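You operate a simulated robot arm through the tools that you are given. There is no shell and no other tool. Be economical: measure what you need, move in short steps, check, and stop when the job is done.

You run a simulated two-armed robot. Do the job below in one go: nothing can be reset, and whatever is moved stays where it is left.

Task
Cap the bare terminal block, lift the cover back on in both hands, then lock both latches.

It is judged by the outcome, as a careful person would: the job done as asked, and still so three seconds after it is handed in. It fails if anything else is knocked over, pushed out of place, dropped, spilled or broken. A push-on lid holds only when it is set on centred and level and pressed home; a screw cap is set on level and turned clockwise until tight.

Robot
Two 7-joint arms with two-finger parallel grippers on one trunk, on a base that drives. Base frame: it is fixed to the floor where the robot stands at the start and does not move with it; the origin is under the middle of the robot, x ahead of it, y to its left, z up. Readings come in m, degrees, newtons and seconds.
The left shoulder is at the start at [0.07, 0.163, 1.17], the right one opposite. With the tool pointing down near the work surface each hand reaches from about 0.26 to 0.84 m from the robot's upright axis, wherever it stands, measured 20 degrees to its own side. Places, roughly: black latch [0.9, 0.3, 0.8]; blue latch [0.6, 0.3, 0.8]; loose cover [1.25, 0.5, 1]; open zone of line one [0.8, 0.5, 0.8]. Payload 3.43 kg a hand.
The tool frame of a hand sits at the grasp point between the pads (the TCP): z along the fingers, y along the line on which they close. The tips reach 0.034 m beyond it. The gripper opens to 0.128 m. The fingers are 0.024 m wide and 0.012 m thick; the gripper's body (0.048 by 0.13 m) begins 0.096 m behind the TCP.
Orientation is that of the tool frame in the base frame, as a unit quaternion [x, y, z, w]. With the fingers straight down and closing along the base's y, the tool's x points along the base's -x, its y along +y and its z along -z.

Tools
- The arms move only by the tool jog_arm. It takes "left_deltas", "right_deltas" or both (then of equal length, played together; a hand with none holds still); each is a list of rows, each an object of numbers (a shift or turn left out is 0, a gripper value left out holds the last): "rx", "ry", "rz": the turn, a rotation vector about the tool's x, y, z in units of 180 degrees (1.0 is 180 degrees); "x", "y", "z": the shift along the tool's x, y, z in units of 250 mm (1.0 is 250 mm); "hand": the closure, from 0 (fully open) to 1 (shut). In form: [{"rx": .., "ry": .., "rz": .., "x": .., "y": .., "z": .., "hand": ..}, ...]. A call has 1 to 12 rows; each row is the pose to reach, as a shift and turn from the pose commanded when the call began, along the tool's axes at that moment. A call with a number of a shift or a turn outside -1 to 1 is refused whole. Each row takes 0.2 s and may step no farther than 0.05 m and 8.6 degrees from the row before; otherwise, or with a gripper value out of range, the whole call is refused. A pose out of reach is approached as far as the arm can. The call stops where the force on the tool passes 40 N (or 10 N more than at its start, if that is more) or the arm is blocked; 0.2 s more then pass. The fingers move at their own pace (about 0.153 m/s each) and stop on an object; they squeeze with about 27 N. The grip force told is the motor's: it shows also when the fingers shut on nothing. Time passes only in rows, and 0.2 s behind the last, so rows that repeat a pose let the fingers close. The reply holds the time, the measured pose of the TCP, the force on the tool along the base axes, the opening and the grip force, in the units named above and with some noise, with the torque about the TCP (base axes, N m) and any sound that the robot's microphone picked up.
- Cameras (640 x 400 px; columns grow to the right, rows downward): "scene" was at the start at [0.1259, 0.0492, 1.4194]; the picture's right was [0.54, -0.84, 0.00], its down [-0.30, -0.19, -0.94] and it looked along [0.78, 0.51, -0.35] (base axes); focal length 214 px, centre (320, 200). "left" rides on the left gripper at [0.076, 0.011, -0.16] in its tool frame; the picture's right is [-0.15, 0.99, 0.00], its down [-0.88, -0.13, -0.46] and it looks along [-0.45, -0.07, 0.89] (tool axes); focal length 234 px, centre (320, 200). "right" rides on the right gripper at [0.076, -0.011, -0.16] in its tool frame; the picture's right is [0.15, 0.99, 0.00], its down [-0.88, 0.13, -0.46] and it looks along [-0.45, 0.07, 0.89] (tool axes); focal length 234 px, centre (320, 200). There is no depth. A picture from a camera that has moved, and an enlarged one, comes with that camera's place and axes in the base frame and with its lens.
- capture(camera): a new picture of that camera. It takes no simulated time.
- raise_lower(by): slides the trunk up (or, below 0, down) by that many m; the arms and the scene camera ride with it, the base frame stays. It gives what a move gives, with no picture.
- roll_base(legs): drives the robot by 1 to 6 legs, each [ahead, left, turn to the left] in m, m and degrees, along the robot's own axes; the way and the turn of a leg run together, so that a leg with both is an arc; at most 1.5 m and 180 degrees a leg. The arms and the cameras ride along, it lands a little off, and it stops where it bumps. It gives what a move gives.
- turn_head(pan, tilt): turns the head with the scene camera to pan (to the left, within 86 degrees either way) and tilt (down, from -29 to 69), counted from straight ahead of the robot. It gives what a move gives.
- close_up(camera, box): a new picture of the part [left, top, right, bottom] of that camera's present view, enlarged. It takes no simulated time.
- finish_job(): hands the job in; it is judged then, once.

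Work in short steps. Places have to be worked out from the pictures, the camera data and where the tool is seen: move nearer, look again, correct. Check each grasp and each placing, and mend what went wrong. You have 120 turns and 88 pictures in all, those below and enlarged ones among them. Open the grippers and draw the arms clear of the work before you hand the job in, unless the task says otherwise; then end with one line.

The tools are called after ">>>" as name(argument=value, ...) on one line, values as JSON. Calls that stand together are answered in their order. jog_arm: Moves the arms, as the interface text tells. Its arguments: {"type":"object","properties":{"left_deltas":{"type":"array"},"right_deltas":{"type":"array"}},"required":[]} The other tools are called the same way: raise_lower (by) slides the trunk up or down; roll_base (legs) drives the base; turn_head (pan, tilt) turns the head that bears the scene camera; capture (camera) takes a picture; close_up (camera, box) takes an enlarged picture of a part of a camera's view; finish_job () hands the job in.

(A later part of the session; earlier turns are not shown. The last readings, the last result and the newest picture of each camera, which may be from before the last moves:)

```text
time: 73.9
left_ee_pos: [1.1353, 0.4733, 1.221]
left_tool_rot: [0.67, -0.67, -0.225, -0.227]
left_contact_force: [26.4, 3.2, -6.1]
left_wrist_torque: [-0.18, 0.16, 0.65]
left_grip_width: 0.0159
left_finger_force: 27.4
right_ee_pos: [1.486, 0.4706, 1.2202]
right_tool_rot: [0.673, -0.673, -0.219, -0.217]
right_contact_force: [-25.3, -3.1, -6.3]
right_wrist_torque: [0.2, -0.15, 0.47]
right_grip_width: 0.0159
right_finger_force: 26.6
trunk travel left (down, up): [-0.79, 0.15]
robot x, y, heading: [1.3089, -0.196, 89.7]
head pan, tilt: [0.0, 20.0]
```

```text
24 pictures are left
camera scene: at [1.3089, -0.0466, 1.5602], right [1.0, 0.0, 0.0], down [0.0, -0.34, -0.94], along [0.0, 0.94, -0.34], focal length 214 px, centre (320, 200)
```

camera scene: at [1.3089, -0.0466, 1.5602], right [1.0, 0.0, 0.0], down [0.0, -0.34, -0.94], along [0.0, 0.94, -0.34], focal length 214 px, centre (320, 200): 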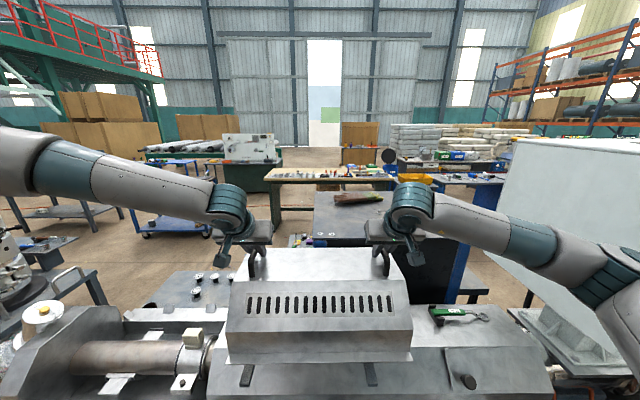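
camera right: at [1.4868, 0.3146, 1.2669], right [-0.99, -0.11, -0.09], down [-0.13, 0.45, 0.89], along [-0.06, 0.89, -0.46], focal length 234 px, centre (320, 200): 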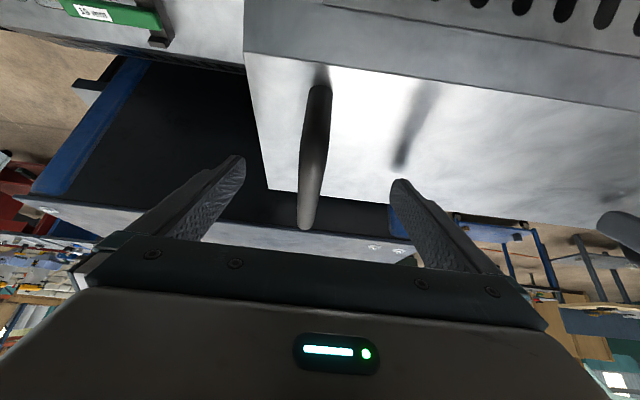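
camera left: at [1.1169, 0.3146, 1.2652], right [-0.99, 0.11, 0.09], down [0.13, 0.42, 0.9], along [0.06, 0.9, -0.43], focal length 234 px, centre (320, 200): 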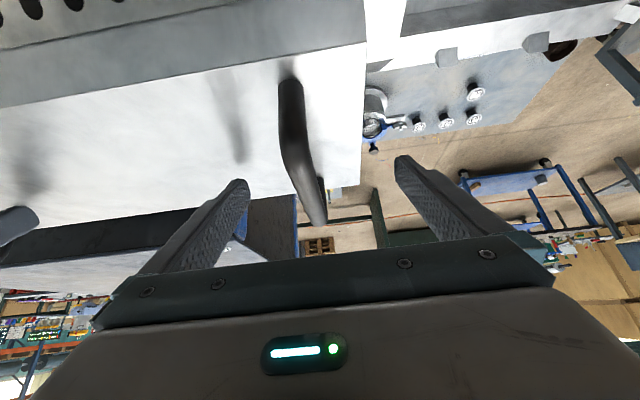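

The load is only ~6 N per hand and the cover hangs level. I relax the side force, raise further, and then drive left by 0.55 m. My estimate of the open zone's centre is x≈0.756, y≈0.467.

>>> jog_arm(left_deltas=[{"y": -0.008}, {"y": -0.008}], right_deltas=[{"y": 0.008}, {"y": 0.008}])

>>> raise_lower(by=0.08)

>>> roll_base(legs=[[0, 0.3, 0]])

```text
time: 74.5
left_ee_pos: [1.1364, 0.4756, 1.2218]
left_tool_rot: [0.672, -0.669, -0.226, -0.226]
left_contact_force: [19.6, 3.5, -6.3]
left_wrist_torque: [0.13, 0.19, 0.52]
left_grip_width: 0.0158
left_finger_force: 26.6
right_ee_pos: [1.4856, 0.4726, 1.2209]
right_tool_rot: [-0.67, 0.675, 0.218, 0.219]
right_contact_force: [-18.1, -2.7, -6.4]
right_wrist_torque: [-0.08, -0.14, 0.6]
right_grip_width: 0.0158
right_finger_force: 27.0
trunk travel left (down, up): [-0.79, 0.15]
robot x, y, heading: [1.3111, -0.1899, 89.8]
head pan, tilt: [0.0, 20.0]
```

```text
time: 75.7
left_ee_pos: [1.1364, 0.4751, 1.3009]
left_tool_rot: [0.672, -0.668, -0.226, -0.226]
left_contact_force: [12.9, 3.8, -6.2]
left_wrist_torque: [0.09, 0.08, 0.51]
left_grip_width: 0.0159
left_finger_force: 26.7
right_ee_pos: [1.4852, 0.4717, 1.3016]
right_tool_rot: [-0.671, 0.675, 0.217, 0.219]
right_contact_force: [-13.4, -3.0, -6.5]
right_wrist_torque: [-0.08, -0.09, 0.66]
right_grip_width: 0.016
right_finger_force: 27.2
trunk travel left (down, up): [-0.87, 0.07]
robot x, y, heading: [1.3102, -0.1898, 89.7]
head pan, tilt: [0.0, 20.0]
```

```text
time: 77.7
left_ee_pos: [0.8402, 0.4748, 1.3021]
left_tool_rot: [0.671, -0.669, -0.226, -0.226]
left_contact_force: [6.9, 3.7, -6.0]
left_wrist_torque: [-0.09, 0.01, 0.6]
left_grip_width: 0.0158
left_finger_force: 26.9
right_ee_pos: [1.1894, 0.4721, 1.3025]
right_tool_rot: [-0.671, 0.674, 0.218, 0.217]
right_contact_force: [-5.7, -3.0, -6.3]
right_wrist_torque: [0.13, 0.01, 0.73]
right_grip_width: 0.0161
right_finger_force: 26.6
trunk travel left (down, up): [-0.87, 0.07]
robot x, y, heading: [1.0106, -0.1888, 89.6]
head pan, tilt: [0.0, 20.0]
```

The carry is steady. I drive the remaining 0.255 m and then look down at the cover and the zone.

>>> roll_base(legs=[[0, 0.255, 0]])

>>> turn_head(pan=0, tilt=45)

>>> close_up(camera="scene", box=[160, 100, 480, 300])

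```text
time: 79.6
left_ee_pos: [0.5851, 0.4777, 1.3025]
left_tool_rot: [0.671, -0.669, -0.227, -0.226]
left_contact_force: [1.8, 2.7, -6.7]
left_wrist_torque: [0.22, -0.01, 0.52]
left_grip_width: 0.0159
left_finger_force: 26.5
right_ee_pos: [0.9351, 0.4741, 1.3013]
right_tool_rot: [-0.671, 0.674, 0.218, 0.217]
right_contact_force: [-0.7, -3.6, -6.2]
right_wrist_torque: [-0.18, -0.02, 0.77]
right_grip_width: 0.0161
right_finger_force: 26.8
trunk travel left (down, up): [-0.87, 0.07]
robot x, y, heading: [0.7583, -0.1874, 89.6]
head pan, tilt: [0.0, 20.0]
```

```text
time: 80.5
left_ee_pos: [0.5817, 0.4762, 1.3021]
left_tool_rot: [0.671, -0.668, -0.226, -0.227]
left_contact_force: [1.1, 4.7, -6.1]
left_wrist_torque: [0.05, -0.01, 0.52]
left_grip_width: 0.0158
left_finger_force: 26.2
right_ee_pos: [0.9307, 0.4737, 1.302]
right_tool_rot: [-0.672, 0.674, 0.217, 0.219]
right_contact_force: [-1.1, -3.7, -5.8]
right_wrist_torque: [0.0, -0.07, 0.7]
right_grip_width: 0.0162
right_finger_force: 27.4
trunk travel left (down, up): [-0.87, 0.07]
robot x, y, heading: [0.757, -0.1907, 89.7]
head pan, tilt: [0.0, 45.0]
```

```text
2.00 times, centred on (320, 200) of scene
camera zoom: at [0.7543, -0.0565, 1.6017], right [1.0, 0.0, 0.0], down [0.0, -0.71, -0.71], along [0.0, 0.71, -0.71], focal length 429 px, centre (320, 200)
```

zoom: 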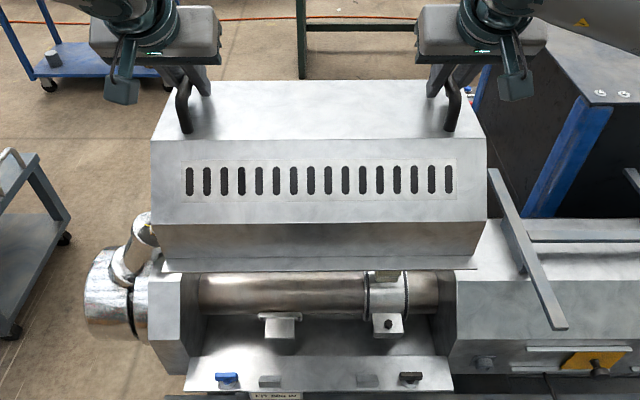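

Seen from above, the zone spans x≈0.507–0.991 (centre ≈0.750) and y is centred at ≈0.467. The cover is at ≈(0.754, 0.479). I shift both hands by −4 mm in x and −12 mm in y, then lower the trunk in stages.

>>> jog_arm(left_deltas=[{"x": 0.02, "y": 0.008, "z": -0.014}, {"x": 0.039, "y": 0.016, "z": -0.028}], right_deltas=[{"x": 0.02, "y": 0.008, "z": -0.014}, {"x": 0.039, "y": 0.016, "z": -0.028}])

>>> raise_lower(by=-0.16)

>>> close_up(camera="scene", box=[200, 140, 440, 340])

```text
time: 81.0
left_ee_pos: [0.5782, 0.4639, 1.3013]
left_tool_rot: [0.671, -0.668, -0.227, -0.227]
left_contact_force: [-1.1, 2.5, -6.2]
left_wrist_torque: [0.31, -0.11, 0.41]
left_grip_width: 0.016
left_finger_force: 27.2
right_ee_pos: [0.927, 0.4604, 1.3025]
right_tool_rot: [-0.671, 0.675, 0.217, 0.219]
right_contact_force: [0.5, -2.4, -6.9]
right_wrist_torque: [-0.28, -0.04, 0.67]
right_grip_width: 0.0159
right_finger_force: 27.2
trunk travel left (down, up): [-0.87, 0.07]
robot x, y, heading: [0.7565, -0.1878, 89.8]
head pan, tilt: [0.0, 45.0]
```

```text
time: 82.9
left_ee_pos: [0.578, 0.4643, 1.142]
left_tool_rot: [0.672, -0.668, -0.226, -0.226]
left_contact_force: [-2.8, 3.3, -6.3]
left_wrist_torque: [-0.08, 0.02, 0.43]
left_grip_width: 0.0158
left_finger_force: 27.1
right_ee_pos: [0.929, 0.4621, 1.1423]
right_tool_rot: [-0.671, 0.674, 0.217, 0.218]
right_contact_force: [2.5, -3.0, -6.5]
right_wrist_torque: [0.09, 0.07, 0.7]
right_grip_width: 0.0158
right_finger_force: 27.2
trunk travel left (down, up): [-0.71, 0.23]
robot x, y, heading: [0.7603, -0.1865, 89.8]
head pan, tilt: [0.0, 45.0]
```

```text
2.00 times, centred on (320, 240) of scene
camera zoom: at [0.7556, -0.057, 1.4418], right [1.0, 0.0, 0.0], down [0.0, -0.71, -0.71], along [0.0, 0.71, -0.71], focal length 429 px, centre (320, 120)
```

zoom: 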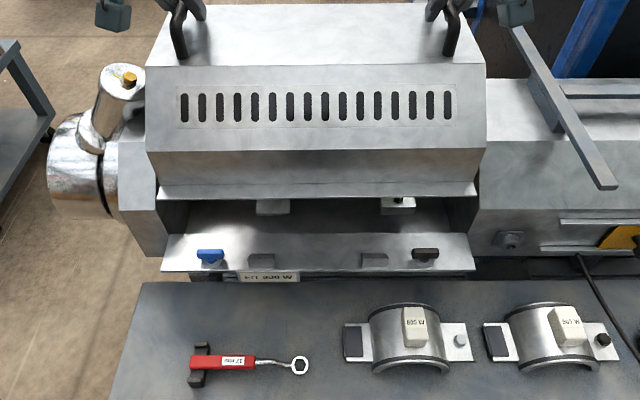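

The cover is centred on the rail in x (both midpoints at px 317.5). I lower another 0.08 m and recheck.

>>> raise_lower(by=-0.08)

>>> close_up(camera="scene", box=[220, 180, 420, 310])

```text
time: 84.0
left_ee_pos: [0.5779, 0.4654, 1.0612]
left_tool_rot: [0.672, -0.668, -0.227, -0.226]
left_contact_force: [-3.0, 2.7, -6.6]
left_wrist_torque: [-0.12, -0.02, 0.43]
left_grip_width: 0.0157
left_finger_force: 27.0
right_ee_pos: [0.929, 0.4623, 1.0628]
right_tool_rot: [-0.671, 0.674, 0.218, 0.218]
right_contact_force: [3.1, -2.9, -5.8]
right_wrist_torque: [0.15, -0.01, 0.71]
right_grip_width: 0.0163
right_finger_force: 26.4
trunk travel left (down, up): [-0.63, 0.31]
robot x, y, heading: [0.7568, -0.1899, 89.9]
head pan, tilt: [0.0, 45.0]
```

```text
3.08 times, centred on (320, 245) of scene
camera zoom: at [0.7556, -0.0573, 1.3618], right [1.0, 0.0, 0.0], down [0.0, -0.71, -0.71], along [0.0, 0.71, -0.71], focal length 660 px, centre (320, 62)
```

zoom: 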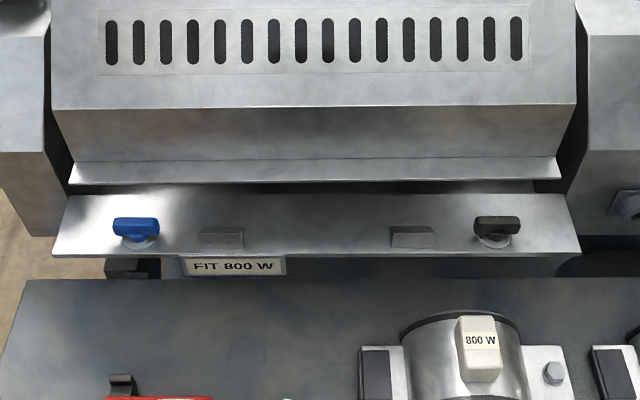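

In this view the cover is centred on the latches and tabs to within 2–3 mm, and its flange will land inboard of the tabs. I lower both hands together slowly until the rails take the load.

>>> jog_arm(left_deltas=[{"x": 0.0118, "y": -0.006, "z": 0.0162}, {"x": 0.0235, "y": -0.006, "z": 0.0324}, {"x": 0.0353, "y": -0.006, "z": 0.0486}, {"x": 0.047, "y": -0.006, "z": 0.0648}, {"x": 0.0563, "y": -0.006, "z": 0.0778}, {"x": 0.0657, "y": -0.006, "z": 0.0907}, {"x": 0.075, "y": -0.006, "z": 0.1035}, {"x": 0.0845, "y": -0.006, "z": 0.1165}, {"x": 0.094, "y": -0.006, "z": 0.1295}], right_deltas=[{"x": 0.0118, "y": -0.006, "z": 0.0162}, {"x": 0.0235, "y": -0.006, "z": 0.0324}, {"x": 0.0353, "y": -0.006, "z": 0.0486}, {"x": 0.047, "y": -0.006, "z": 0.0648}, {"x": 0.0563, "y": -0.006, "z": 0.0778}, {"x": 0.0657, "y": -0.006, "z": 0.0907}, {"x": 0.075, "y": -0.006, "z": 0.1035}, {"x": 0.0845, "y": -0.006, "z": 0.1165}, {"x": 0.094, "y": -0.006, "z": 0.1295}])

>>> close_up(camera="scene", box=[220, 180, 420, 310])

```text
time: 86.0
left_ee_pos: [0.5801, 0.466, 1.0205]
left_tool_rot: [0.672, -0.668, -0.226, -0.226]
left_contact_force: [-4.9, 3.1, -6.5]
left_wrist_torque: [0.02, -0.03, 0.15]
left_grip_width: 0.0158
left_finger_force: 26.8
right_ee_pos: [0.9313, 0.4612, 1.0207]
right_tool_rot: [-0.671, 0.674, 0.217, 0.218]
right_contact_force: [3.6, -2.8, -6.3]
right_wrist_torque: [0.05, -0.03, 0.6]
right_grip_width: 0.016
right_finger_force: 26.9
trunk travel left (down, up): [-0.63, 0.31]
robot x, y, heading: [0.7572, -0.1899, 89.7]
head pan, tilt: [0.0, 45.0]
```

```text
3.08 times, centred on (320, 245) of scene
camera zoom: at [0.7556, -0.0567, 1.3617], right [1.0, 0.0, 0.0], down [0.0, -0.71, -0.71], along [0.0, 0.71, -0.71], focal length 660 px, centre (320, 62)
```

zoom: 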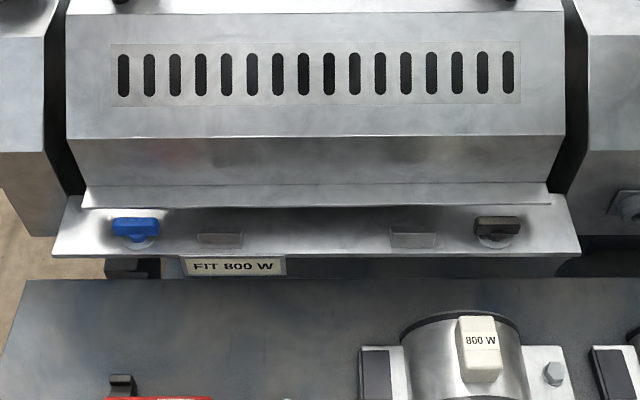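

The flange is now at z≈0.807 and there is no contact yet. I continue slowly.

>>> jog_arm(left_deltas=[{"x": 0.0047, "z": 0.0065}, {"x": 0.0094, "z": 0.013}, {"x": 0.0141, "z": 0.0194}, {"x": 0.0188, "z": 0.0259}, {"x": 0.0235, "z": 0.0324}, {"x": 0.0282, "z": 0.0389}, {"x": 0.0329, "z": 0.0453}, {"x": 0.0376, "z": 0.0518}, {"x": 0.0423, "z": 0.0583}, {"x": 0.047, "z": 0.0648}], right_deltas=[{"x": 0.0047, "z": 0.0065}, {"x": 0.0094, "z": 0.013}, {"x": 0.0141, "z": 0.0194}, {"x": 0.0188, "z": 0.0259}, {"x": 0.0235, "z": 0.0324}, {"x": 0.0282, "z": 0.0389}, {"x": 0.0329, "z": 0.0453}, {"x": 0.0376, "z": 0.0518}, {"x": 0.0423, "z": 0.0583}, {"x": 0.047, "z": 0.0648}])

```text
time: 88.2
left_ee_pos: [0.5807, 0.4657, 1.0014]
left_tool_rot: [0.672, -0.668, -0.226, -0.226]
left_contact_force: [-7.0, 1.6, -6.7]
left_wrist_torque: [-0.07, 0.02, 0.1]
left_grip_width: 0.016
left_finger_force: 26.9
right_ee_pos: [0.9302, 0.4608, 1.0009]
right_tool_rot: [-0.671, 0.674, 0.218, 0.218]
right_contact_force: [8.0, -3.0, -6.6]
right_wrist_torque: [0.13, 0.11, 0.52]
right_grip_width: 0.016
right_finger_force: 27.2
trunk travel left (down, up): [-0.63, 0.31]
robot x, y, heading: [0.7599, -0.1884, 89.8]
head pan, tilt: [0.0, 45.0]
```

There is still no contact (flange ≈0.787). I continue lowering in the same small steps.

>>> jog_arm(left_deltas=[{"x": 0.0047, "z": 0.0065}, {"x": 0.0094, "z": 0.013}, {"x": 0.0141, "z": 0.0194}, {"x": 0.0188, "z": 0.0259}, {"x": 0.0235, "z": 0.0324}, {"x": 0.0282, "z": 0.0389}, {"x": 0.0329, "z": 0.0453}, {"x": 0.0376, "z": 0.0518}, {"x": 0.0423, "z": 0.0583}, {"x": 0.047, "z": 0.0648}], right_deltas=[{"x": 0.0047, "z": 0.0065}, {"x": 0.0094, "z": 0.013}, {"x": 0.0141, "z": 0.0194}, {"x": 0.0188, "z": 0.0259}, {"x": 0.0235, "z": 0.0324}, {"x": 0.0282, "z": 0.0389}, {"x": 0.0329, "z": 0.0453}, {"x": 0.0376, "z": 0.0518}, {"x": 0.0423, "z": 0.0583}, {"x": 0.047, "z": 0.0648}])

>>> close_up(camera="scene", box=[220, 180, 420, 310])

```text
time: 90.5
left_ee_pos: [0.5796, 0.4647, 0.9864]
left_tool_rot: [0.671, -0.667, -0.228, -0.228]
left_contact_force: [-14.5, 6.8, 22.2]
left_wrist_torque: [-0.05, -0.11, -0.06]
left_grip_width: 0.0156
left_finger_force: 27.1
right_ee_pos: [0.9294, 0.4593, 0.9864]
right_tool_rot: [-0.67, 0.674, 0.221, 0.222]
right_contact_force: [14.2, 8.3, 22.4]
right_wrist_torque: [-0.26, 0.05, 0.9]
right_grip_width: 0.0162
right_finger_force: 27.4
trunk travel left (down, up): [-0.63, 0.31]
robot x, y, heading: [0.7518, -0.186, 89.8]
head pan, tilt: [0.0, 45.0]
```

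```text
3.08 times, centred on (320, 245) of scene
camera zoom: at [0.7557, -0.0613, 1.3627], right [1.0, 0.0, 0.0], down [0.0, -0.71, -0.71], along [0.0, 0.71, -0.71], focal length 660 px, centre (320, 62)
```

zoom: 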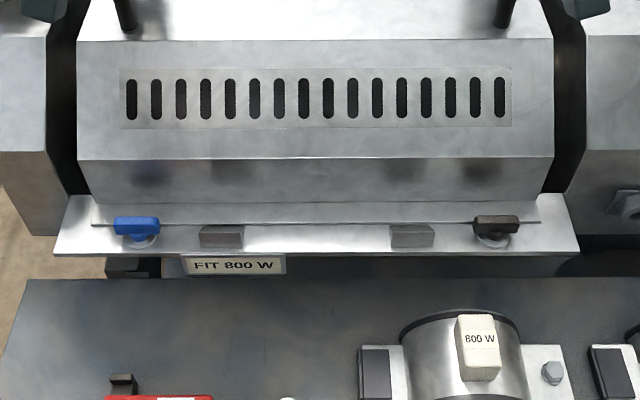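

Both hands meet 22 N at the same height (0.986), so the cover rests evenly on the rails with its flange at the tabs. I open the fingers partway and back off along the tool axis.

>>> jog_arm(left_deltas=[{"hand": 0.65}, {"hand": 0.6}, {"z": -0.1, "hand": 0.6}, {"z": -0.25, "hand": 0.6}, {"z": -0.42, "hand": 0.6}, {"z": -0.6, "hand": 0.6}], right_deltas=[{"hand": 0.65}, {"hand": 0.6}, {"z": -0.1, "hand": 0.6}, {"z": -0.25, "hand": 0.6}, {"z": -0.42, "hand": 0.6}, {"z": -0.6, "hand": 0.6}])

>>> capture(camera="scene")

```text
time: 91.8
left_ee_pos: [0.5815, 0.3711, 1.1038]
left_tool_rot: [0.671, -0.668, -0.227, -0.227]
left_contact_force: [0.1, -1.4, -0.7]
left_wrist_torque: [0.01, 0.0, 0.01]
left_grip_width: 0.0512
left_finger_force: 0.1
right_ee_pos: [0.9301, 0.3682, 1.1061]
right_tool_rot: [-0.671, 0.674, 0.217, 0.22]
right_contact_force: [0.1, -0.1, 0.2]
right_wrist_torque: [0.04, -0.01, 0.01]
right_grip_width: 0.0512
right_finger_force: 0.1
trunk travel left (down, up): [-0.63, 0.31]
robot x, y, heading: [0.7538, -0.1893, 89.6]
head pan, tilt: [0.0, 45.0]
```

```text
18 pictures are left
camera scene: at [0.7556, -0.0627, 1.3622], right [1.0, 0.0, 0.0], down [0.0, -0.7, -0.71], along [0.0, 0.71, -0.7], focal length 214 px, centre (320, 200)
```

scene: 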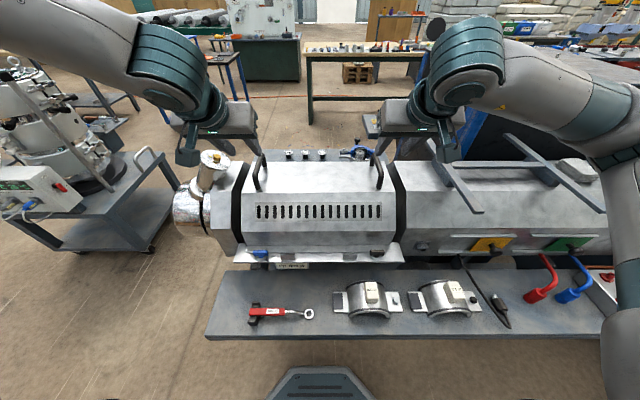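

The cover is on. I look closely at the flange and each latch.

>>> close_up(camera="scene", box=[235, 230, 305, 275])

>>> close_up(camera="scene", box=[340, 230, 410, 275])

```text
8.89 times, centred on (270, 252) of scene
camera zoom: at [0.7556, -0.0627, 1.3622], right [1.0, 0.0, 0.0], down [0.0, -0.7, -0.71], along [0.0, 0.71, -0.7], focal length 1906 px, centre (764, -267)
```

zoom: 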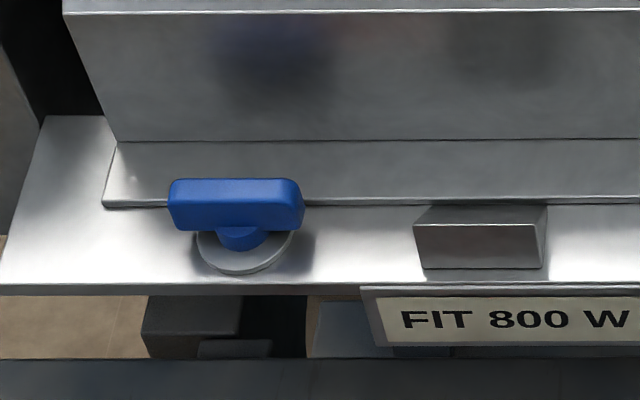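

```text
8.89 times, centred on (375, 252) of scene
camera zoom: at [0.7556, -0.0627, 1.3622], right [1.0, 0.0, 0.0], down [0.0, -0.7, -0.71], along [0.0, 0.71, -0.7], focal length 1906 px, centre (-169, -267)
```

zoom: 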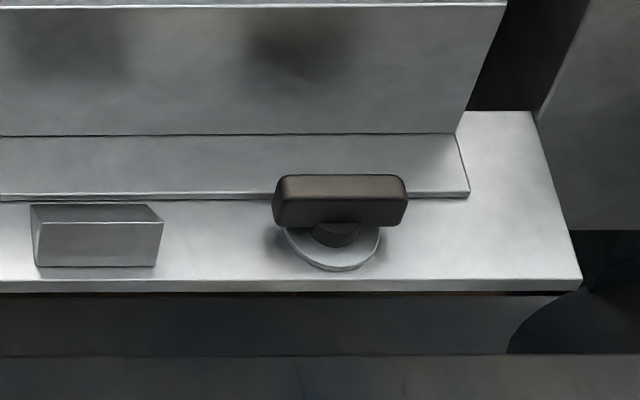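

The flange lies flat on the rail inside the tabs, and each latch bar (along x) sits just outside it, so a quarter turn brings the bar over the flange. I straighten both hands above the latches: blue at about (0.579, 0.279), black at about (0.926, 0.281).

>>> jog_arm(left_deltas=[{"x": 0.06, "y": 0.002, "z": -0.043, "ry": 0.033}, {"x": 0.12, "y": 0.004, "z": -0.086, "ry": 0.067}, {"x": 0.18, "y": 0.006, "z": -0.13, "ry": 0.1}, {"x": 0.24, "y": 0.008, "z": -0.173, "ry": 0.133}, {"x": 0.298, "y": 0.01, "z": -0.216, "ry": 0.167}, {"x": 0.298, "y": 0.01, "z": -0.216, "ry": 0.207}], right_deltas=[{"x": 0.06, "y": 0.004, "z": -0.043, "ry": 0.033}, {"x": 0.12, "y": 0.008, "z": -0.086, "ry": 0.067}, {"x": 0.18, "y": 0.012, "z": -0.13, "ry": 0.1}, {"x": 0.24, "y": 0.015, "z": -0.173, "ry": 0.133}, {"x": 0.284, "y": 0.017, "z": -0.206, "ry": 0.167}, {"x": 0.284, "y": 0.017, "z": -0.206, "ry": 0.2}])

>>> raise_lower(by=-0.1)

>>> jog_arm(left_deltas=[{"rz": -0.045}, {"rz": -0.09}, {"rz": -0.136}, {"rz": -0.181}, {"rz": -0.227}, {"rz": -0.272}, {"rz": -0.318}, {"rz": -0.363}, {"rz": -0.409}, {"rz": -0.455}, {"rz": -0.5}], right_deltas=[{"rz": -0.045}, {"rz": -0.09}, {"rz": -0.136}, {"rz": -0.181}, {"rz": -0.227}, {"rz": -0.272}, {"rz": -0.318}, {"rz": -0.363}, {"rz": -0.409}, {"rz": -0.455}, {"rz": -0.5}])

```text
time: 93.2
left_ee_pos: [0.5769, 0.284, 1.0976]
left_tool_rot: [0.709, -0.706, 0.001, 0.0]
left_contact_force: [0.5, 0.0, -0.5]
left_wrist_torque: [0.01, -0.01, -0.04]
left_grip_width: 0.0512
left_finger_force: 0.0
right_ee_pos: [0.9243, 0.2862, 1.1031]
right_tool_rot: [-0.706, 0.708, -0.002, -0.001]
right_contact_force: [-0.9, -0.2, -0.7]
right_wrist_torque: [-0.04, -0.04, -0.01]
right_grip_width: 0.0512
right_finger_force: 0.1
trunk travel left (down, up): [-0.63, 0.31]
robot x, y, heading: [0.7563, -0.1862, 89.8]
head pan, tilt: [0.0, 45.0]
```

```text
time: 94.6
left_ee_pos: [0.5786, 0.2821, 1.0001]
left_tool_rot: [0.709, -0.705, 0.0, -0.001]
left_contact_force: [-0.1, -0.4, -0.1]
left_wrist_torque: [-0.01, -0.01, -0.02]
left_grip_width: 0.0514
left_finger_force: 0.0
right_ee_pos: [0.9242, 0.2856, 1.0025]
right_tool_rot: [-0.705, 0.709, 0.001, 0.0]
right_contact_force: [0.1, -0.6, 0.8]
right_wrist_torque: [0.01, 0.02, -0.01]
right_grip_width: 0.0513
right_finger_force: 0.0
trunk travel left (down, up): [-0.53, 0.41]
robot x, y, heading: [0.759, -0.1892, 89.7]
head pan, tilt: [0.0, 45.0]
```

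```text
time: 97.0
left_ee_pos: [0.5775, 0.2822, 0.9988]
left_tool_rot: [1.0, 0.002, 0.002, -0.001]
left_contact_force: [0.3, -1.1, 0.6]
left_wrist_torque: [0.01, -0.03, 0.0]
left_grip_width: 0.0513
left_finger_force: 0.1
right_ee_pos: [0.9024, 0.2488, 1.0002]
right_tool_rot: [1.0, -0.002, 0.001, -0.001]
right_contact_force: [0.9, 0.0, -0.3]
right_wrist_torque: [0.01, 0.0, -0.02]
right_grip_width: 0.0514
right_finger_force: 0.1
right hand out of reach, approached as far as the arm can: row 10, 11
trunk travel left (down, up): [-0.53, 0.41]
robot x, y, heading: [0.7581, -0.1865, 89.7]
head pan, tilt: [0.0, 45.0]
```

The left hand is positioned. The right one hit a limit with this yaw, so I will do it afterwards. I check the blue latch in the left camera.

>>> capture(camera="left")

```text
15 pictures are left
camera left: at [0.6519, 0.271, 1.1588], right [-0.14, -0.99, 0.0], down [-0.88, 0.12, 0.45], along [-0.45, 0.07, -0.89], focal length 234 px, centre (320, 200)
```

left: 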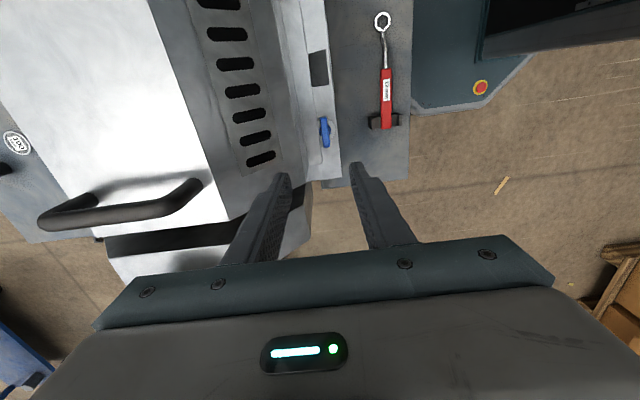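

The blue bar is at about (0.581, 0.278), with z 0.80–0.825. I narrow the opening to ~36 mm and descend onto it.

>>> jog_arm(left_deltas=[{"x": 0.012, "y": 0.016, "z": 0.0, "hand": 0.72}, {"x": 0.012, "y": 0.016, "z": 0.18}, {"x": 0.012, "y": 0.016, "z": 0.36}, {"x": 0.012, "y": 0.016, "z": 0.5}, {"x": 0.012, "y": 0.016, "z": 0.6}, {"x": 0.012, "y": 0.016, "z": 0.688}])

>>> capture(camera="left")

```text
time: 97.9
left_ee_pos: [0.5816, 0.2793, 0.9071]
left_tool_rot: [1.0, 0.003, 0.001, -0.006]
left_contact_force: [-0.4, -3.0, 8.0]
left_wrist_torque: [0.06, 0.05, 0.06]
left_grip_width: 0.0337
left_finger_force: 0.1
right_ee_pos: [0.9045, 0.2473, 1.0005]
right_tool_rot: [1.0, -0.004, -0.001, 0.0]
right_contact_force: [1.1, -0.3, -0.2]
right_wrist_torque: [0.02, -0.01, -0.01]
right_grip_width: 0.0513
right_finger_force: 0.0
trunk travel left (down, up): [-0.53, 0.41]
robot x, y, heading: [0.7582, -0.1867, 90.2]
head pan, tilt: [0.0, 45.0]
stopped in row 4 (left hand): the force on the tool passed its limit at 80 N (the readings are from after the stop); the commanded pose is now the measured one
```

```text
14 pictures are left
camera left: at [0.6563, 0.267, 1.0666], right [-0.14, -0.99, -0.01], down [-0.88, 0.12, 0.46], along [-0.45, 0.08, -0.89], focal length 234 px, centre (320, 200)
```

left: 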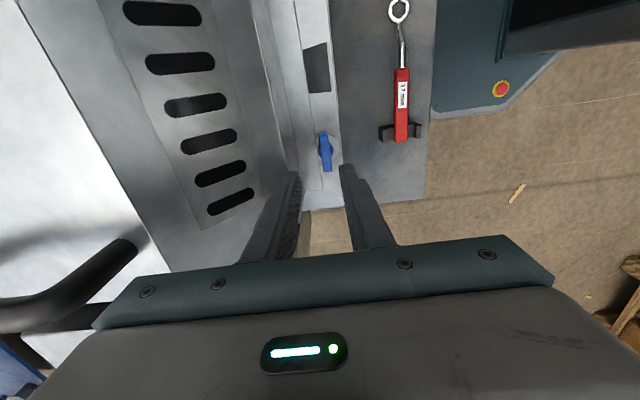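

The inner finger touched the cover's sloping side because the hand sat ~6 mm too far in. I lift clear, correct to about (0.588, 0.2735), narrow the fingers to ~27 mm, and descend again.

>>> jog_arm(left_deltas=[{"z": -0.08}, {"x": 0.026, "y": 0.024, "z": -0.08, "hand": 0.79}, {"x": 0.026, "y": 0.026, "z": 0.0, "hand": 0.79}, {"x": 0.026, "y": 0.026, "z": 0.06}, {"x": 0.026, "y": 0.026, "z": 0.12}, {"x": 0.026, "y": 0.026, "z": 0.17}])

>>> capture(camera="left")

```text
time: 99.3
left_ee_pos: [0.5879, 0.2742, 0.8642]
left_tool_rot: [1.0, 0.002, 0.002, -0.005]
left_contact_force: [-0.5, 0.3, -0.2]
left_wrist_torque: [0.0, -0.01, -0.02]
left_grip_width: 0.0272
left_finger_force: 0.0
right_ee_pos: [0.9038, 0.2477, 0.9991]
right_tool_rot: [1.0, -0.003, 0.0, 0.0]
right_contact_force: [0.8, -0.4, -0.2]
right_wrist_torque: [0.01, -0.02, 0.03]
right_grip_width: 0.0513
right_finger_force: 0.2
trunk travel left (down, up): [-0.53, 0.41]
robot x, y, heading: [0.7603, -0.1874, 89.7]
head pan, tilt: [0.0, 45.0]
```

```text
13 pictures are left
camera left: at [0.6629, 0.2623, 1.0225], right [-0.14, -0.99, -0.01], down [-0.88, 0.12, 0.46], along [-0.45, 0.07, -0.89], focal length 234 px, centre (320, 200)
```

left: 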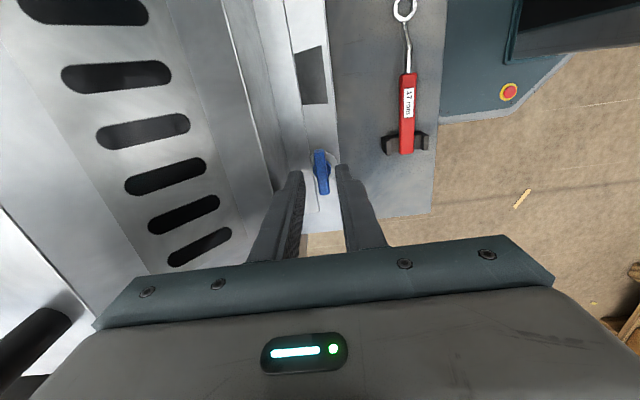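

The bar is centred between the fingers. I descend 40 mm and grip it.

>>> jog_arm(left_deltas=[{"z": 0.06}, {"z": 0.11}, {"z": 0.15}, {"z": 0.15, "hand": 1}, {"z": 0.15, "hand": 1}, {"z": 0.15, "hand": 1}])

```text
time: 100.2
left_ee_pos: [0.5866, 0.2748, 0.8339]
left_tool_rot: [1.0, 0.0, 0.002, -0.009]
left_contact_force: [-1.3, -25.7, 32.7]
left_wrist_torque: [-0.56, 0.68, -0.15]
left_grip_width: 0.0182
left_finger_force: 26.8
right_ee_pos: [0.9039, 0.2445, 1.0016]
right_tool_rot: [1.0, -0.003, 0.0, -0.002]
right_contact_force: [1.2, 0.4, 0.5]
right_wrist_torque: [-0.01, -0.02, 0.03]
right_grip_width: 0.0512
right_finger_force: 0.1
trunk travel left (down, up): [-0.53, 0.41]
robot x, y, heading: [0.7557, -0.187, 90.0]
head pan, tilt: [0.0, 45.0]
stopped in row 4 (left hand): the force on the tool passed its limit at 49 N (the readings are from after the stop); the commanded pose is now the measured one
```

The fingers hold the bar (18 mm) but press against something with 33 N. I lift 4 mm to relieve that while keeping the grip.

>>> jog_arm(left_deltas=[{"y": 0.004, "z": -0.016, "hand": 1}, {"y": 0.004, "z": -0.016, "hand": 1}])

>>> close_up(camera="scene", box=[220, 170, 320, 250])

```text
time: 100.8
left_ee_pos: [0.5865, 0.2743, 0.8351]
left_tool_rot: [1.0, 0.001, 0.001, -0.006]
left_contact_force: [7.7, -29.1, -6.3]
left_wrist_torque: [-0.84, -0.22, -0.12]
left_grip_width: 0.0177
left_finger_force: 45.1
right_ee_pos: [0.9036, 0.2466, 1.0006]
right_tool_rot: [1.0, -0.003, 0.0, -0.001]
right_contact_force: [-0.4, 0.8, 0.0]
right_wrist_torque: [-0.01, 0.02, -0.03]
right_grip_width: 0.0512
right_finger_force: 0.1
trunk travel left (down, up): [-0.53, 0.41]
robot x, y, heading: [0.7587, -0.1859, 89.5]
head pan, tilt: [0.0, 45.0]
```

```text
5.00 times, centred on (270, 210) of scene
camera zoom: at [0.7563, -0.0616, 1.2617], right [1.0, 0.0, 0.0], down [0.0, -0.71, -0.71], along [0.0, 0.71, -0.71], focal length 1072 px, centre (570, 150)
```

zoom: 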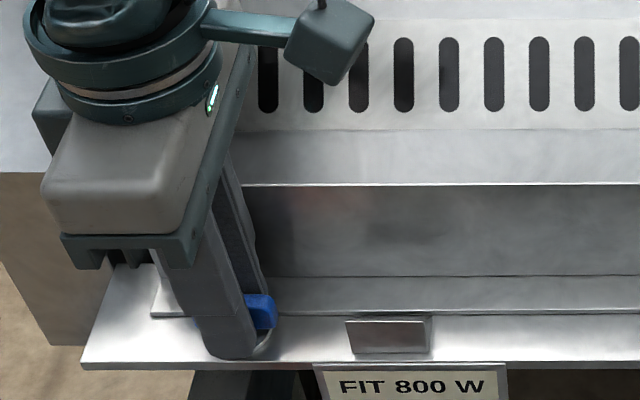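

The bar is firmly held. I ease the hand 4 mm outward and start turning clockwise by ~25° to feel the response.

>>> jog_arm(left_deltas=[{"y": 0.016, "hand": 1}, {"y": 0.016, "rz": 0.03}, {"y": 0.016, "rz": 0.06}, {"y": 0.016, "rz": 0.1}, {"y": 0.016, "rz": 0.14}])

```text
time: 102.0
left_ee_pos: [0.586, 0.2729, 0.8342]
left_tool_rot: [0.976, -0.218, 0.0, -0.007]
left_contact_force: [11.4, -20.9, -21.7]
left_wrist_torque: [-1.27, -1.03, 0.0]
left_grip_width: 0.0175
left_finger_force: 45.3
right_ee_pos: [0.903, 0.2479, 0.9994]
right_tool_rot: [1.0, -0.004, 0.0, 0.0]
right_contact_force: [0.1, 0.5, 0.3]
right_wrist_torque: [-0.01, -0.03, 0.0]
right_grip_width: 0.0511
right_finger_force: 0.0
trunk travel left (down, up): [-0.53, 0.41]
robot x, y, heading: [0.7557, -0.1896, 89.7]
head pan, tilt: [0.0, 45.0]
```

It turns freely, with no resisting torque. I ease the side forces and continue to a full quarter turn.

>>> jog_arm(left_deltas=[{"x": 0.014, "y": 0.011, "z": 0.008, "rz": 0.04}, {"x": 0.014, "y": 0.011, "z": 0.008, "rz": 0.08}, {"x": 0.014, "y": 0.011, "z": 0.008, "rz": 0.12}, {"x": 0.014, "y": 0.011, "z": 0.008, "rz": 0.16}, {"x": 0.014, "y": 0.011, "z": 0.008, "rz": 0.2}, {"x": 0.014, "y": 0.011, "z": 0.008, "rz": 0.24}])

>>> close_up(camera="scene", box=[220, 170, 320, 250])

```text
time: 103.4
left_ee_pos: [0.5859, 0.2725, 0.834]
left_tool_rot: [0.831, -0.556, -0.005, -0.009]
left_contact_force: [-5.4, -1.1, 10.6]
left_wrist_torque: [-0.94, 0.36, 0.01]
left_grip_width: 0.0178
left_finger_force: 45.3
right_ee_pos: [0.9029, 0.2483, 1.0003]
right_tool_rot: [1.0, -0.004, 0.001, -0.001]
right_contact_force: [0.2, 0.4, -0.1]
right_wrist_torque: [0.01, -0.02, 0.0]
right_grip_width: 0.0513
right_finger_force: 0.1
trunk travel left (down, up): [-0.53, 0.41]
robot x, y, heading: [0.7562, -0.1858, 89.8]
head pan, tilt: [0.0, 45.0]
stopped in row 6 (left hand): the force on the tool passed its limit at 44 N (the readings are from after the stop); the commanded pose is now the measured one
```

```text
5.00 times, centred on (270, 210) of scene
camera zoom: at [0.7552, -0.0589, 1.2616], right [1.0, 0.0, 0.0], down [0.0, -0.71, -0.71], along [0.0, 0.71, -0.71], focal length 1072 px, centre (570, 150)
```

zoom: 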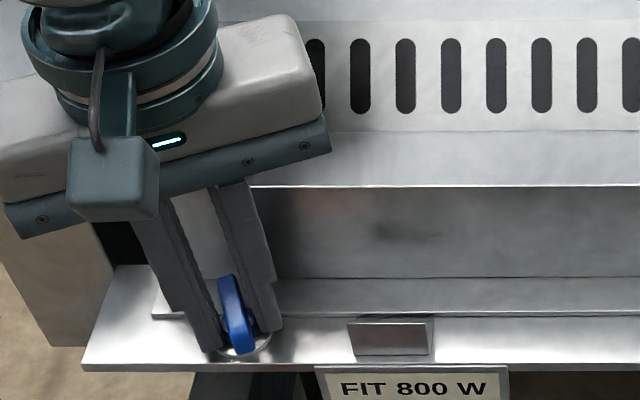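

The bar is at about 68°. I finish the remaining 22°.

>>> jog_arm(left_deltas=[{"rz": 0.03}, {"rz": 0.06}, {"rz": 0.09}, {"rz": 0.125}, {"rz": 0.13}])

```text
time: 104.6
left_ee_pos: [0.5862, 0.2728, 0.8334]
left_tool_rot: [-0.7, 0.714, 0.006, 0.009]
left_contact_force: [-12.8, 0.4, 15.3]
left_wrist_torque: [0.03, 0.7, 0.29]
left_grip_width: 0.0179
left_finger_force: 45.4
right_ee_pos: [0.9023, 0.2489, 1.0003]
right_tool_rot: [1.0, -0.003, 0.001, -0.001]
right_contact_force: [-0.1, -0.2, -0.6]
right_wrist_torque: [0.0, 0.02, 0.02]
right_grip_width: 0.0513
right_finger_force: 0.1
trunk travel left (down, up): [-0.53, 0.41]
robot x, y, heading: [0.7591, -0.1856, 90.0]
head pan, tilt: [0.0, 45.0]
```

The blue latch is at about 91°. I release it, lift clear, and look.

>>> jog_arm(left_deltas=[{"hand": 0.6}, {"hand": 0.6}, {"z": -0.12, "hand": 0.6}, {"z": -0.3, "hand": 0.6}, {"z": -0.5, "x": 0.05}, {"z": -0.68, "x": 0.15}, {"z": -0.8, "x": 0.25}])

>>> close_up(camera="scene", box=[235, 190, 305, 240])

```text
refused: row 5 steps farther than a row can; nothing moved
```

```text
8.00 times, centred on (270, 215) of scene
camera zoom: at [0.7539, -0.0593, 1.262], right [1.0, 0.0, 0.0], down [0.0, -0.71, -0.71], along [0.0, 0.71, -0.71], focal length 1716 px, centre (720, 80)
```

zoom: 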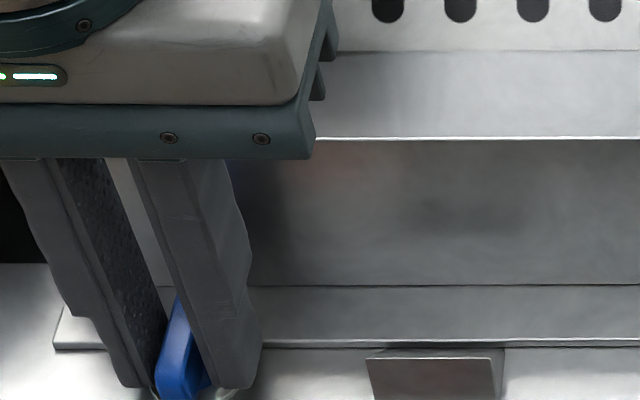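

The lift step was too large and the call was refused, so I repeat the release with smaller steps.

>>> jog_arm(left_deltas=[{"hand": 0.6}, {"hand": 0.6}, {"z": -0.12, "hand": 0.6}, {"z": -0.28}, {"z": -0.44}, {"z": -0.6, "x": 0.05}, {"z": -0.74, "x": 0.12}, {"z": -0.85, "x": 0.25}])

>>> close_up(camera="scene", box=[235, 190, 405, 260])

```text
time: 106.4
left_ee_pos: [0.587, 0.206, 1.0457]
left_tool_rot: [-0.7, 0.714, 0.007, 0.008]
left_contact_force: [0.1, -0.1, -0.6]
left_wrist_torque: [0.07, 0.01, -0.03]
left_grip_width: 0.0514
left_finger_force: 0.0
right_ee_pos: [0.9032, 0.2463, 0.9993]
right_tool_rot: [1.0, -0.003, 0.0, -0.001]
right_contact_force: [0.6, -0.3, 0.8]
right_wrist_torque: [0.03, 0.0, 0.02]
right_grip_width: 0.051
right_finger_force: 0.2
trunk travel left (down, up): [-0.53, 0.41]
robot x, y, heading: [0.7568, -0.188, 89.7]
head pan, tilt: [0.0, 45.0]
```

```text
3.76 times, centred on (320, 225) of scene
camera zoom: at [0.7554, -0.0606, 1.2621], right [1.0, 0.0, 0.0], down [0.0, -0.71, -0.71], along [0.0, 0.71, -0.71], focal length 807 px, centre (320, 106)
```

zoom: 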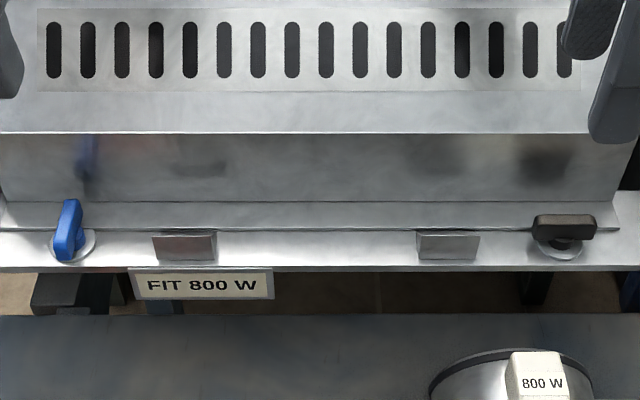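

The blue bar now lies across the flange. For the black latch I reuse the proven left-hand geometry: first raise the right hand clear, then drive right by 0.347 m.

>>> jog_arm(right_deltas=[{"z": -0.16}, {"z": -0.32}, {"z": -0.48}, {"z": -0.64}, {"z": -0.8}, {"z": -0.96}], left_deltas=[{"z": -0.05}, {"z": -0.1}, {"z": -0.15}, {"z": -0.2}, {"z": -0.2}, {"z": -0.2}])

>>> roll_base(legs=[[0, -0.347, 0]])

```text
time: 107.8
left_ee_pos: [0.5844, 0.2042, 1.0946]
left_tool_rot: [-0.701, 0.713, 0.007, 0.009]
left_contact_force: [0.0, -0.1, 0.0]
left_wrist_torque: [0.03, -0.01, 0.0]
left_grip_width: 0.0512
left_finger_force: 0.0
right_ee_pos: [0.8723, 0.1943, 1.1975]
right_tool_rot: [1.0, -0.004, 0.0, -0.001]
right_contact_force: [0.7, 0.1, 0.4]
right_wrist_torque: [0.03, -0.01, -0.03]
right_grip_width: 0.0512
right_finger_force: 0.1
right hand out of reach, approached as far as the arm can: row 1, 2, 3, 4, 5, 6
trunk travel left (down, up): [-0.53, 0.41]
robot x, y, heading: [0.7575, -0.1856, 89.9]
head pan, tilt: [0.0, 45.0]
```

```text
time: 110.1
left_ee_pos: [0.93, 0.2041, 1.0957]
left_tool_rot: [-0.7, 0.715, 0.007, 0.008]
left_contact_force: [-0.5, 0.6, 0.1]
left_wrist_torque: [0.0, 0.02, -0.02]
left_grip_width: 0.0511
left_finger_force: 0.0
right_ee_pos: [1.2162, 0.1939, 1.196]
right_tool_rot: [1.0, -0.005, -0.001, 0.0]
right_contact_force: [-0.1, 0.1, -0.7]
right_wrist_torque: [-0.01, 0.01, 0.01]
right_grip_width: 0.0511
right_finger_force: 0.0
trunk travel left (down, up): [-0.53, 0.41]
robot x, y, heading: [1.101, -0.1899, 89.8]
head pan, tilt: [0.0, 45.0]
```

Geometry is reproduced. I turn the hand back to the grasp yaw, narrow the fingers, and hover over the black latch at (0.935, 0.2735).

>>> jog_arm(left_deltas=[{"x": -0.05, "y": -0.02, "rz": -0.046, "hand": 0.79}, {"x": -0.1, "y": -0.02, "rz": -0.092}, {"x": -0.15, "y": -0.02, "rz": -0.138}, {"x": -0.2, "y": -0.02, "rz": -0.184}, {"x": -0.25, "y": -0.02, "rz": -0.23}, {"x": -0.278, "y": -0.02, "rz": -0.276}, {"x": -0.278, "y": -0.02, "rz": -0.322}, {"x": -0.278, "y": -0.02, "rz": -0.368}, {"x": -0.278, "y": -0.02, "rz": -0.414}, {"x": -0.278, "y": -0.02, "rz": -0.46}, {"x": -0.278, "y": -0.02, "rz": -0.506}])

>>> capture(camera="left")

```text
time: 112.5
left_ee_pos: [0.9357, 0.2735, 1.0961]
left_tool_rot: [1.0, 0.001, 0.002, -0.011]
left_contact_force: [-0.3, 0.1, 0.7]
left_wrist_torque: [0.0, -0.03, 0.02]
left_grip_width: 0.0272
left_finger_force: 0.2
right_ee_pos: [1.2172, 0.1934, 1.1969]
right_tool_rot: [1.0, -0.005, -0.001, 0.001]
right_contact_force: [-0.1, -0.1, -0.1]
right_wrist_torque: [0.0, -0.01, 0.0]
right_grip_width: 0.0511
right_finger_force: 0.0
trunk travel left (down, up): [-0.53, 0.41]
robot x, y, heading: [1.0973, -0.1942, 89.6]
head pan, tilt: [0.0, 45.0]
```

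```text
8 pictures are left
camera left: at [1.0101, 0.2585, 1.2557], right [-0.14, -0.99, -0.02], down [-0.88, 0.12, 0.46], along [-0.45, 0.08, -0.89], focal length 234 px, centre (320, 200)
```

left: 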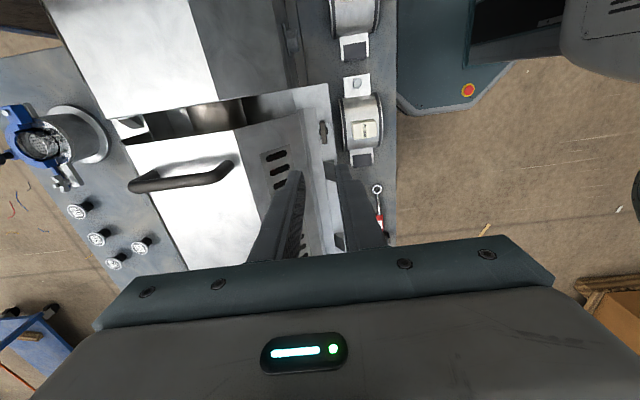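

The latch is close below the tool axis. I correct the 1.3° tilt and descend to just above the bar.

>>> jog_arm(left_deltas=[{"z": 0.15, "y": 0.003, "rx": -0.007}, {"z": 0.32, "y": 0.006, "rx": -0.007}, {"z": 0.48, "y": 0.009, "rx": -0.007}, {"z": 0.64, "y": 0.013, "rx": -0.007}, {"z": 0.79, "y": 0.016, "rx": -0.007}, {"z": 0.87, "y": 0.0186, "rx": -0.007}, {"z": 0.92, "y": 0.0186, "rx": -0.007}])

>>> capture(camera="left")

```text
time: 114.1
left_ee_pos: [0.9366, 0.2727, 0.8657]
left_tool_rot: [1.0, 0.001, 0.002, 0.002]
left_contact_force: [1.2, 0.0, 0.2]
left_wrist_torque: [0.01, 0.02, 0.02]
left_grip_width: 0.027
left_finger_force: 0.0
right_ee_pos: [1.2176, 0.1943, 1.1965]
right_tool_rot: [1.0, -0.005, 0.0, 0.0]
right_contact_force: [0.2, -0.6, -0.3]
right_wrist_torque: [0.01, -0.03, -0.01]
right_grip_width: 0.0512
right_finger_force: 0.1
trunk travel left (down, up): [-0.53, 0.41]
robot x, y, heading: [1.0994, -0.1911, 89.8]
head pan, tilt: [0.0, 45.0]
```

```text
7 pictures are left
camera left: at [1.0111, 0.2622, 1.0252], right [-0.15, -0.99, 0.0], down [-0.88, 0.13, 0.45], along [-0.45, 0.07, -0.89], focal length 234 px, centre (320, 200)
```

left: 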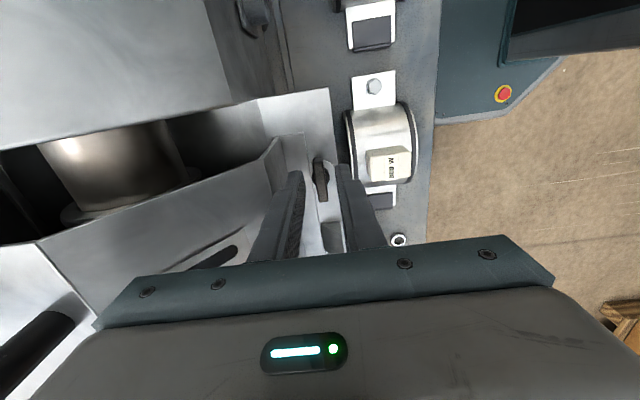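

The bar is centred in y and about 5 mm toward −x. I correct that, descend 29 mm, and grip.

>>> jog_arm(left_deltas=[{"x": -0.02}, {"x": -0.02, "z": 0.06}, {"x": -0.02, "z": 0.115}, {"x": -0.02, "z": 0.115, "hand": 1}, {"x": -0.02, "z": 0.115, "hand": 1}, {"x": -0.02, "z": 0.115, "hand": 1}])

```text
time: 115.5
left_ee_pos: [0.931, 0.2743, 0.8378]
left_tool_rot: [1.0, 0.0, 0.001, 0.0]
left_contact_force: [-3.5, 6.7, 10.3]
left_wrist_torque: [0.18, 0.45, -0.05]
left_grip_width: 0.0177
left_finger_force: 45.1
right_ee_pos: [1.2174, 0.1948, 1.1977]
right_tool_rot: [1.0, -0.005, 0.0, 0.0]
right_contact_force: [0.1, 0.9, 0.4]
right_wrist_torque: [0.03, 0.0, -0.02]
right_grip_width: 0.0513
right_finger_force: 0.1
trunk travel left (down, up): [-0.53, 0.41]
robot x, y, heading: [1.103, -0.1898, 89.9]
head pan, tilt: [0.0, 45.0]
```

The bar is gripped cleanly (17.7 mm, same as blue). I turn it clockwise in small steps.

>>> jog_arm(left_deltas=[{"rz": 0.04, "hand": 1}, {"rz": 0.08}, {"rz": 0.12}, {"rz": 0.16}, {"rz": 0.2}, {"rz": 0.24}, {"rz": 0.28}])

```text
time: 117.1
left_ee_pos: [0.9294, 0.2703, 0.8384]
left_tool_rot: [0.904, -0.427, 0.001, 0.001]
left_contact_force: [-15.4, -12.8, 15.3]
left_wrist_torque: [-0.92, 0.28, 0.1]
left_grip_width: 0.0176
left_finger_force: 44.7
right_ee_pos: [1.2151, 0.1914, 1.198]
right_tool_rot: [1.0, -0.005, 0.0, -0.002]
right_contact_force: [-1.0, 0.3, -0.4]
right_wrist_torque: [0.01, 0.0, 0.0]
right_grip_width: 0.0513
right_finger_force: 0.1
trunk travel left (down, up): [-0.53, 0.41]
robot x, y, heading: [1.0984, -0.1943, 90.0]
head pan, tilt: [0.0, 45.0]
```

At ~51°. I relieve the small side force and complete the quarter turn.

>>> jog_arm(left_deltas=[{"y": 0.011, "rz": 0.04}, {"y": 0.011, "rz": 0.08}, {"y": 0.011, "rz": 0.12}, {"y": 0.011, "rz": 0.16}, {"y": 0.011, "rz": 0.2}, {"y": 0.011, "rz": 0.225}, {"y": 0.011, "rz": 0.225}])

```text
time: 118.7
left_ee_pos: [0.9261, 0.2688, 0.8376]
left_tool_rot: [-0.701, 0.713, 0.0, 0.001]
left_contact_force: [-23.6, -17.5, 13.1]
left_wrist_torque: [-0.44, 0.82, 0.34]
left_grip_width: 0.0177
left_finger_force: 44.9
right_ee_pos: [1.215, 0.1902, 1.1976]
right_tool_rot: [1.0, -0.005, 0.001, -0.002]
right_contact_force: [-0.1, 0.7, -0.7]
right_wrist_torque: [0.0, -0.06, 0.03]
right_grip_width: 0.0514
right_finger_force: 0.1
trunk travel left (down, up): [-0.53, 0.41]
robot x, y, heading: [1.1011, -0.1901, 89.8]
head pan, tilt: [0.0, 45.0]
```

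The black latch is at ~91°. I release it, lift clear, and check both latches and the cover.

>>> jog_arm(left_deltas=[{"hand": 0.6}, {"hand": 0.6}, {"z": -0.12, "hand": 0.6}, {"z": -0.28}, {"z": -0.44}, {"z": -0.6, "x": 0.05}, {"z": -0.74, "x": 0.12}, {"z": -0.87, "x": 0.22}, {"z": -0.98, "x": 0.36}])

>>> turn_head(pan=25, tilt=45)

>>> capture(camera="scene")

```text
time: 120.7
left_ee_pos: [0.9284, 0.1787, 1.0843]
left_tool_rot: [-0.701, 0.713, -0.001, 0.002]
left_contact_force: [0.1, 0.1, 0.3]
left_wrist_torque: [0.04, 0.02, 0.0]
left_grip_width: 0.0512
left_finger_force: 0.1
right_ee_pos: [1.2176, 0.191, 1.1976]
right_tool_rot: [1.0, -0.007, -0.001, -0.002]
right_contact_force: [0.2, 0.0, -0.5]
right_wrist_torque: [0.06, 0.01, 0.0]
right_grip_width: 0.0513
right_finger_force: 0.0
trunk travel left (down, up): [-0.53, 0.41]
robot x, y, heading: [1.1003, -0.1907, 89.8]
head pan, tilt: [0.0, 45.0]
```

```text
time: 121.6
left_ee_pos: [0.9286, 0.1819, 1.0831]
left_tool_rot: [-0.701, 0.713, -0.001, 0.002]
left_contact_force: [-0.5, 0.5, -0.3]
left_wrist_torque: [0.01, -0.01, 0.02]
left_grip_width: 0.0513
left_finger_force: 0.1
right_ee_pos: [1.2173, 0.1941, 1.1976]
right_tool_rot: [1.0, -0.005, 0.0, -0.001]
right_contact_force: [0.4, 0.1, -0.2]
right_wrist_torque: [0.04, -0.01, -0.03]
right_grip_width: 0.0512
right_finger_force: 0.0
trunk travel left (down, up): [-0.53, 0.41]
robot x, y, heading: [1.1, -0.188, 89.7]
head pan, tilt: [25.0, 45.0]
```

```text
6 pictures are left
camera scene: at [1.0644, -0.0672, 1.2619], right [0.91, 0.42, 0.0], down [0.29, -0.64, -0.71], along [-0.29, 0.64, -0.71], focal length 214 px, centre (320, 200)
```

scene: 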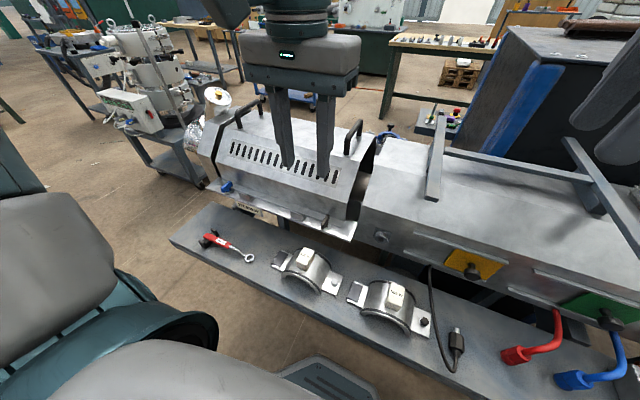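

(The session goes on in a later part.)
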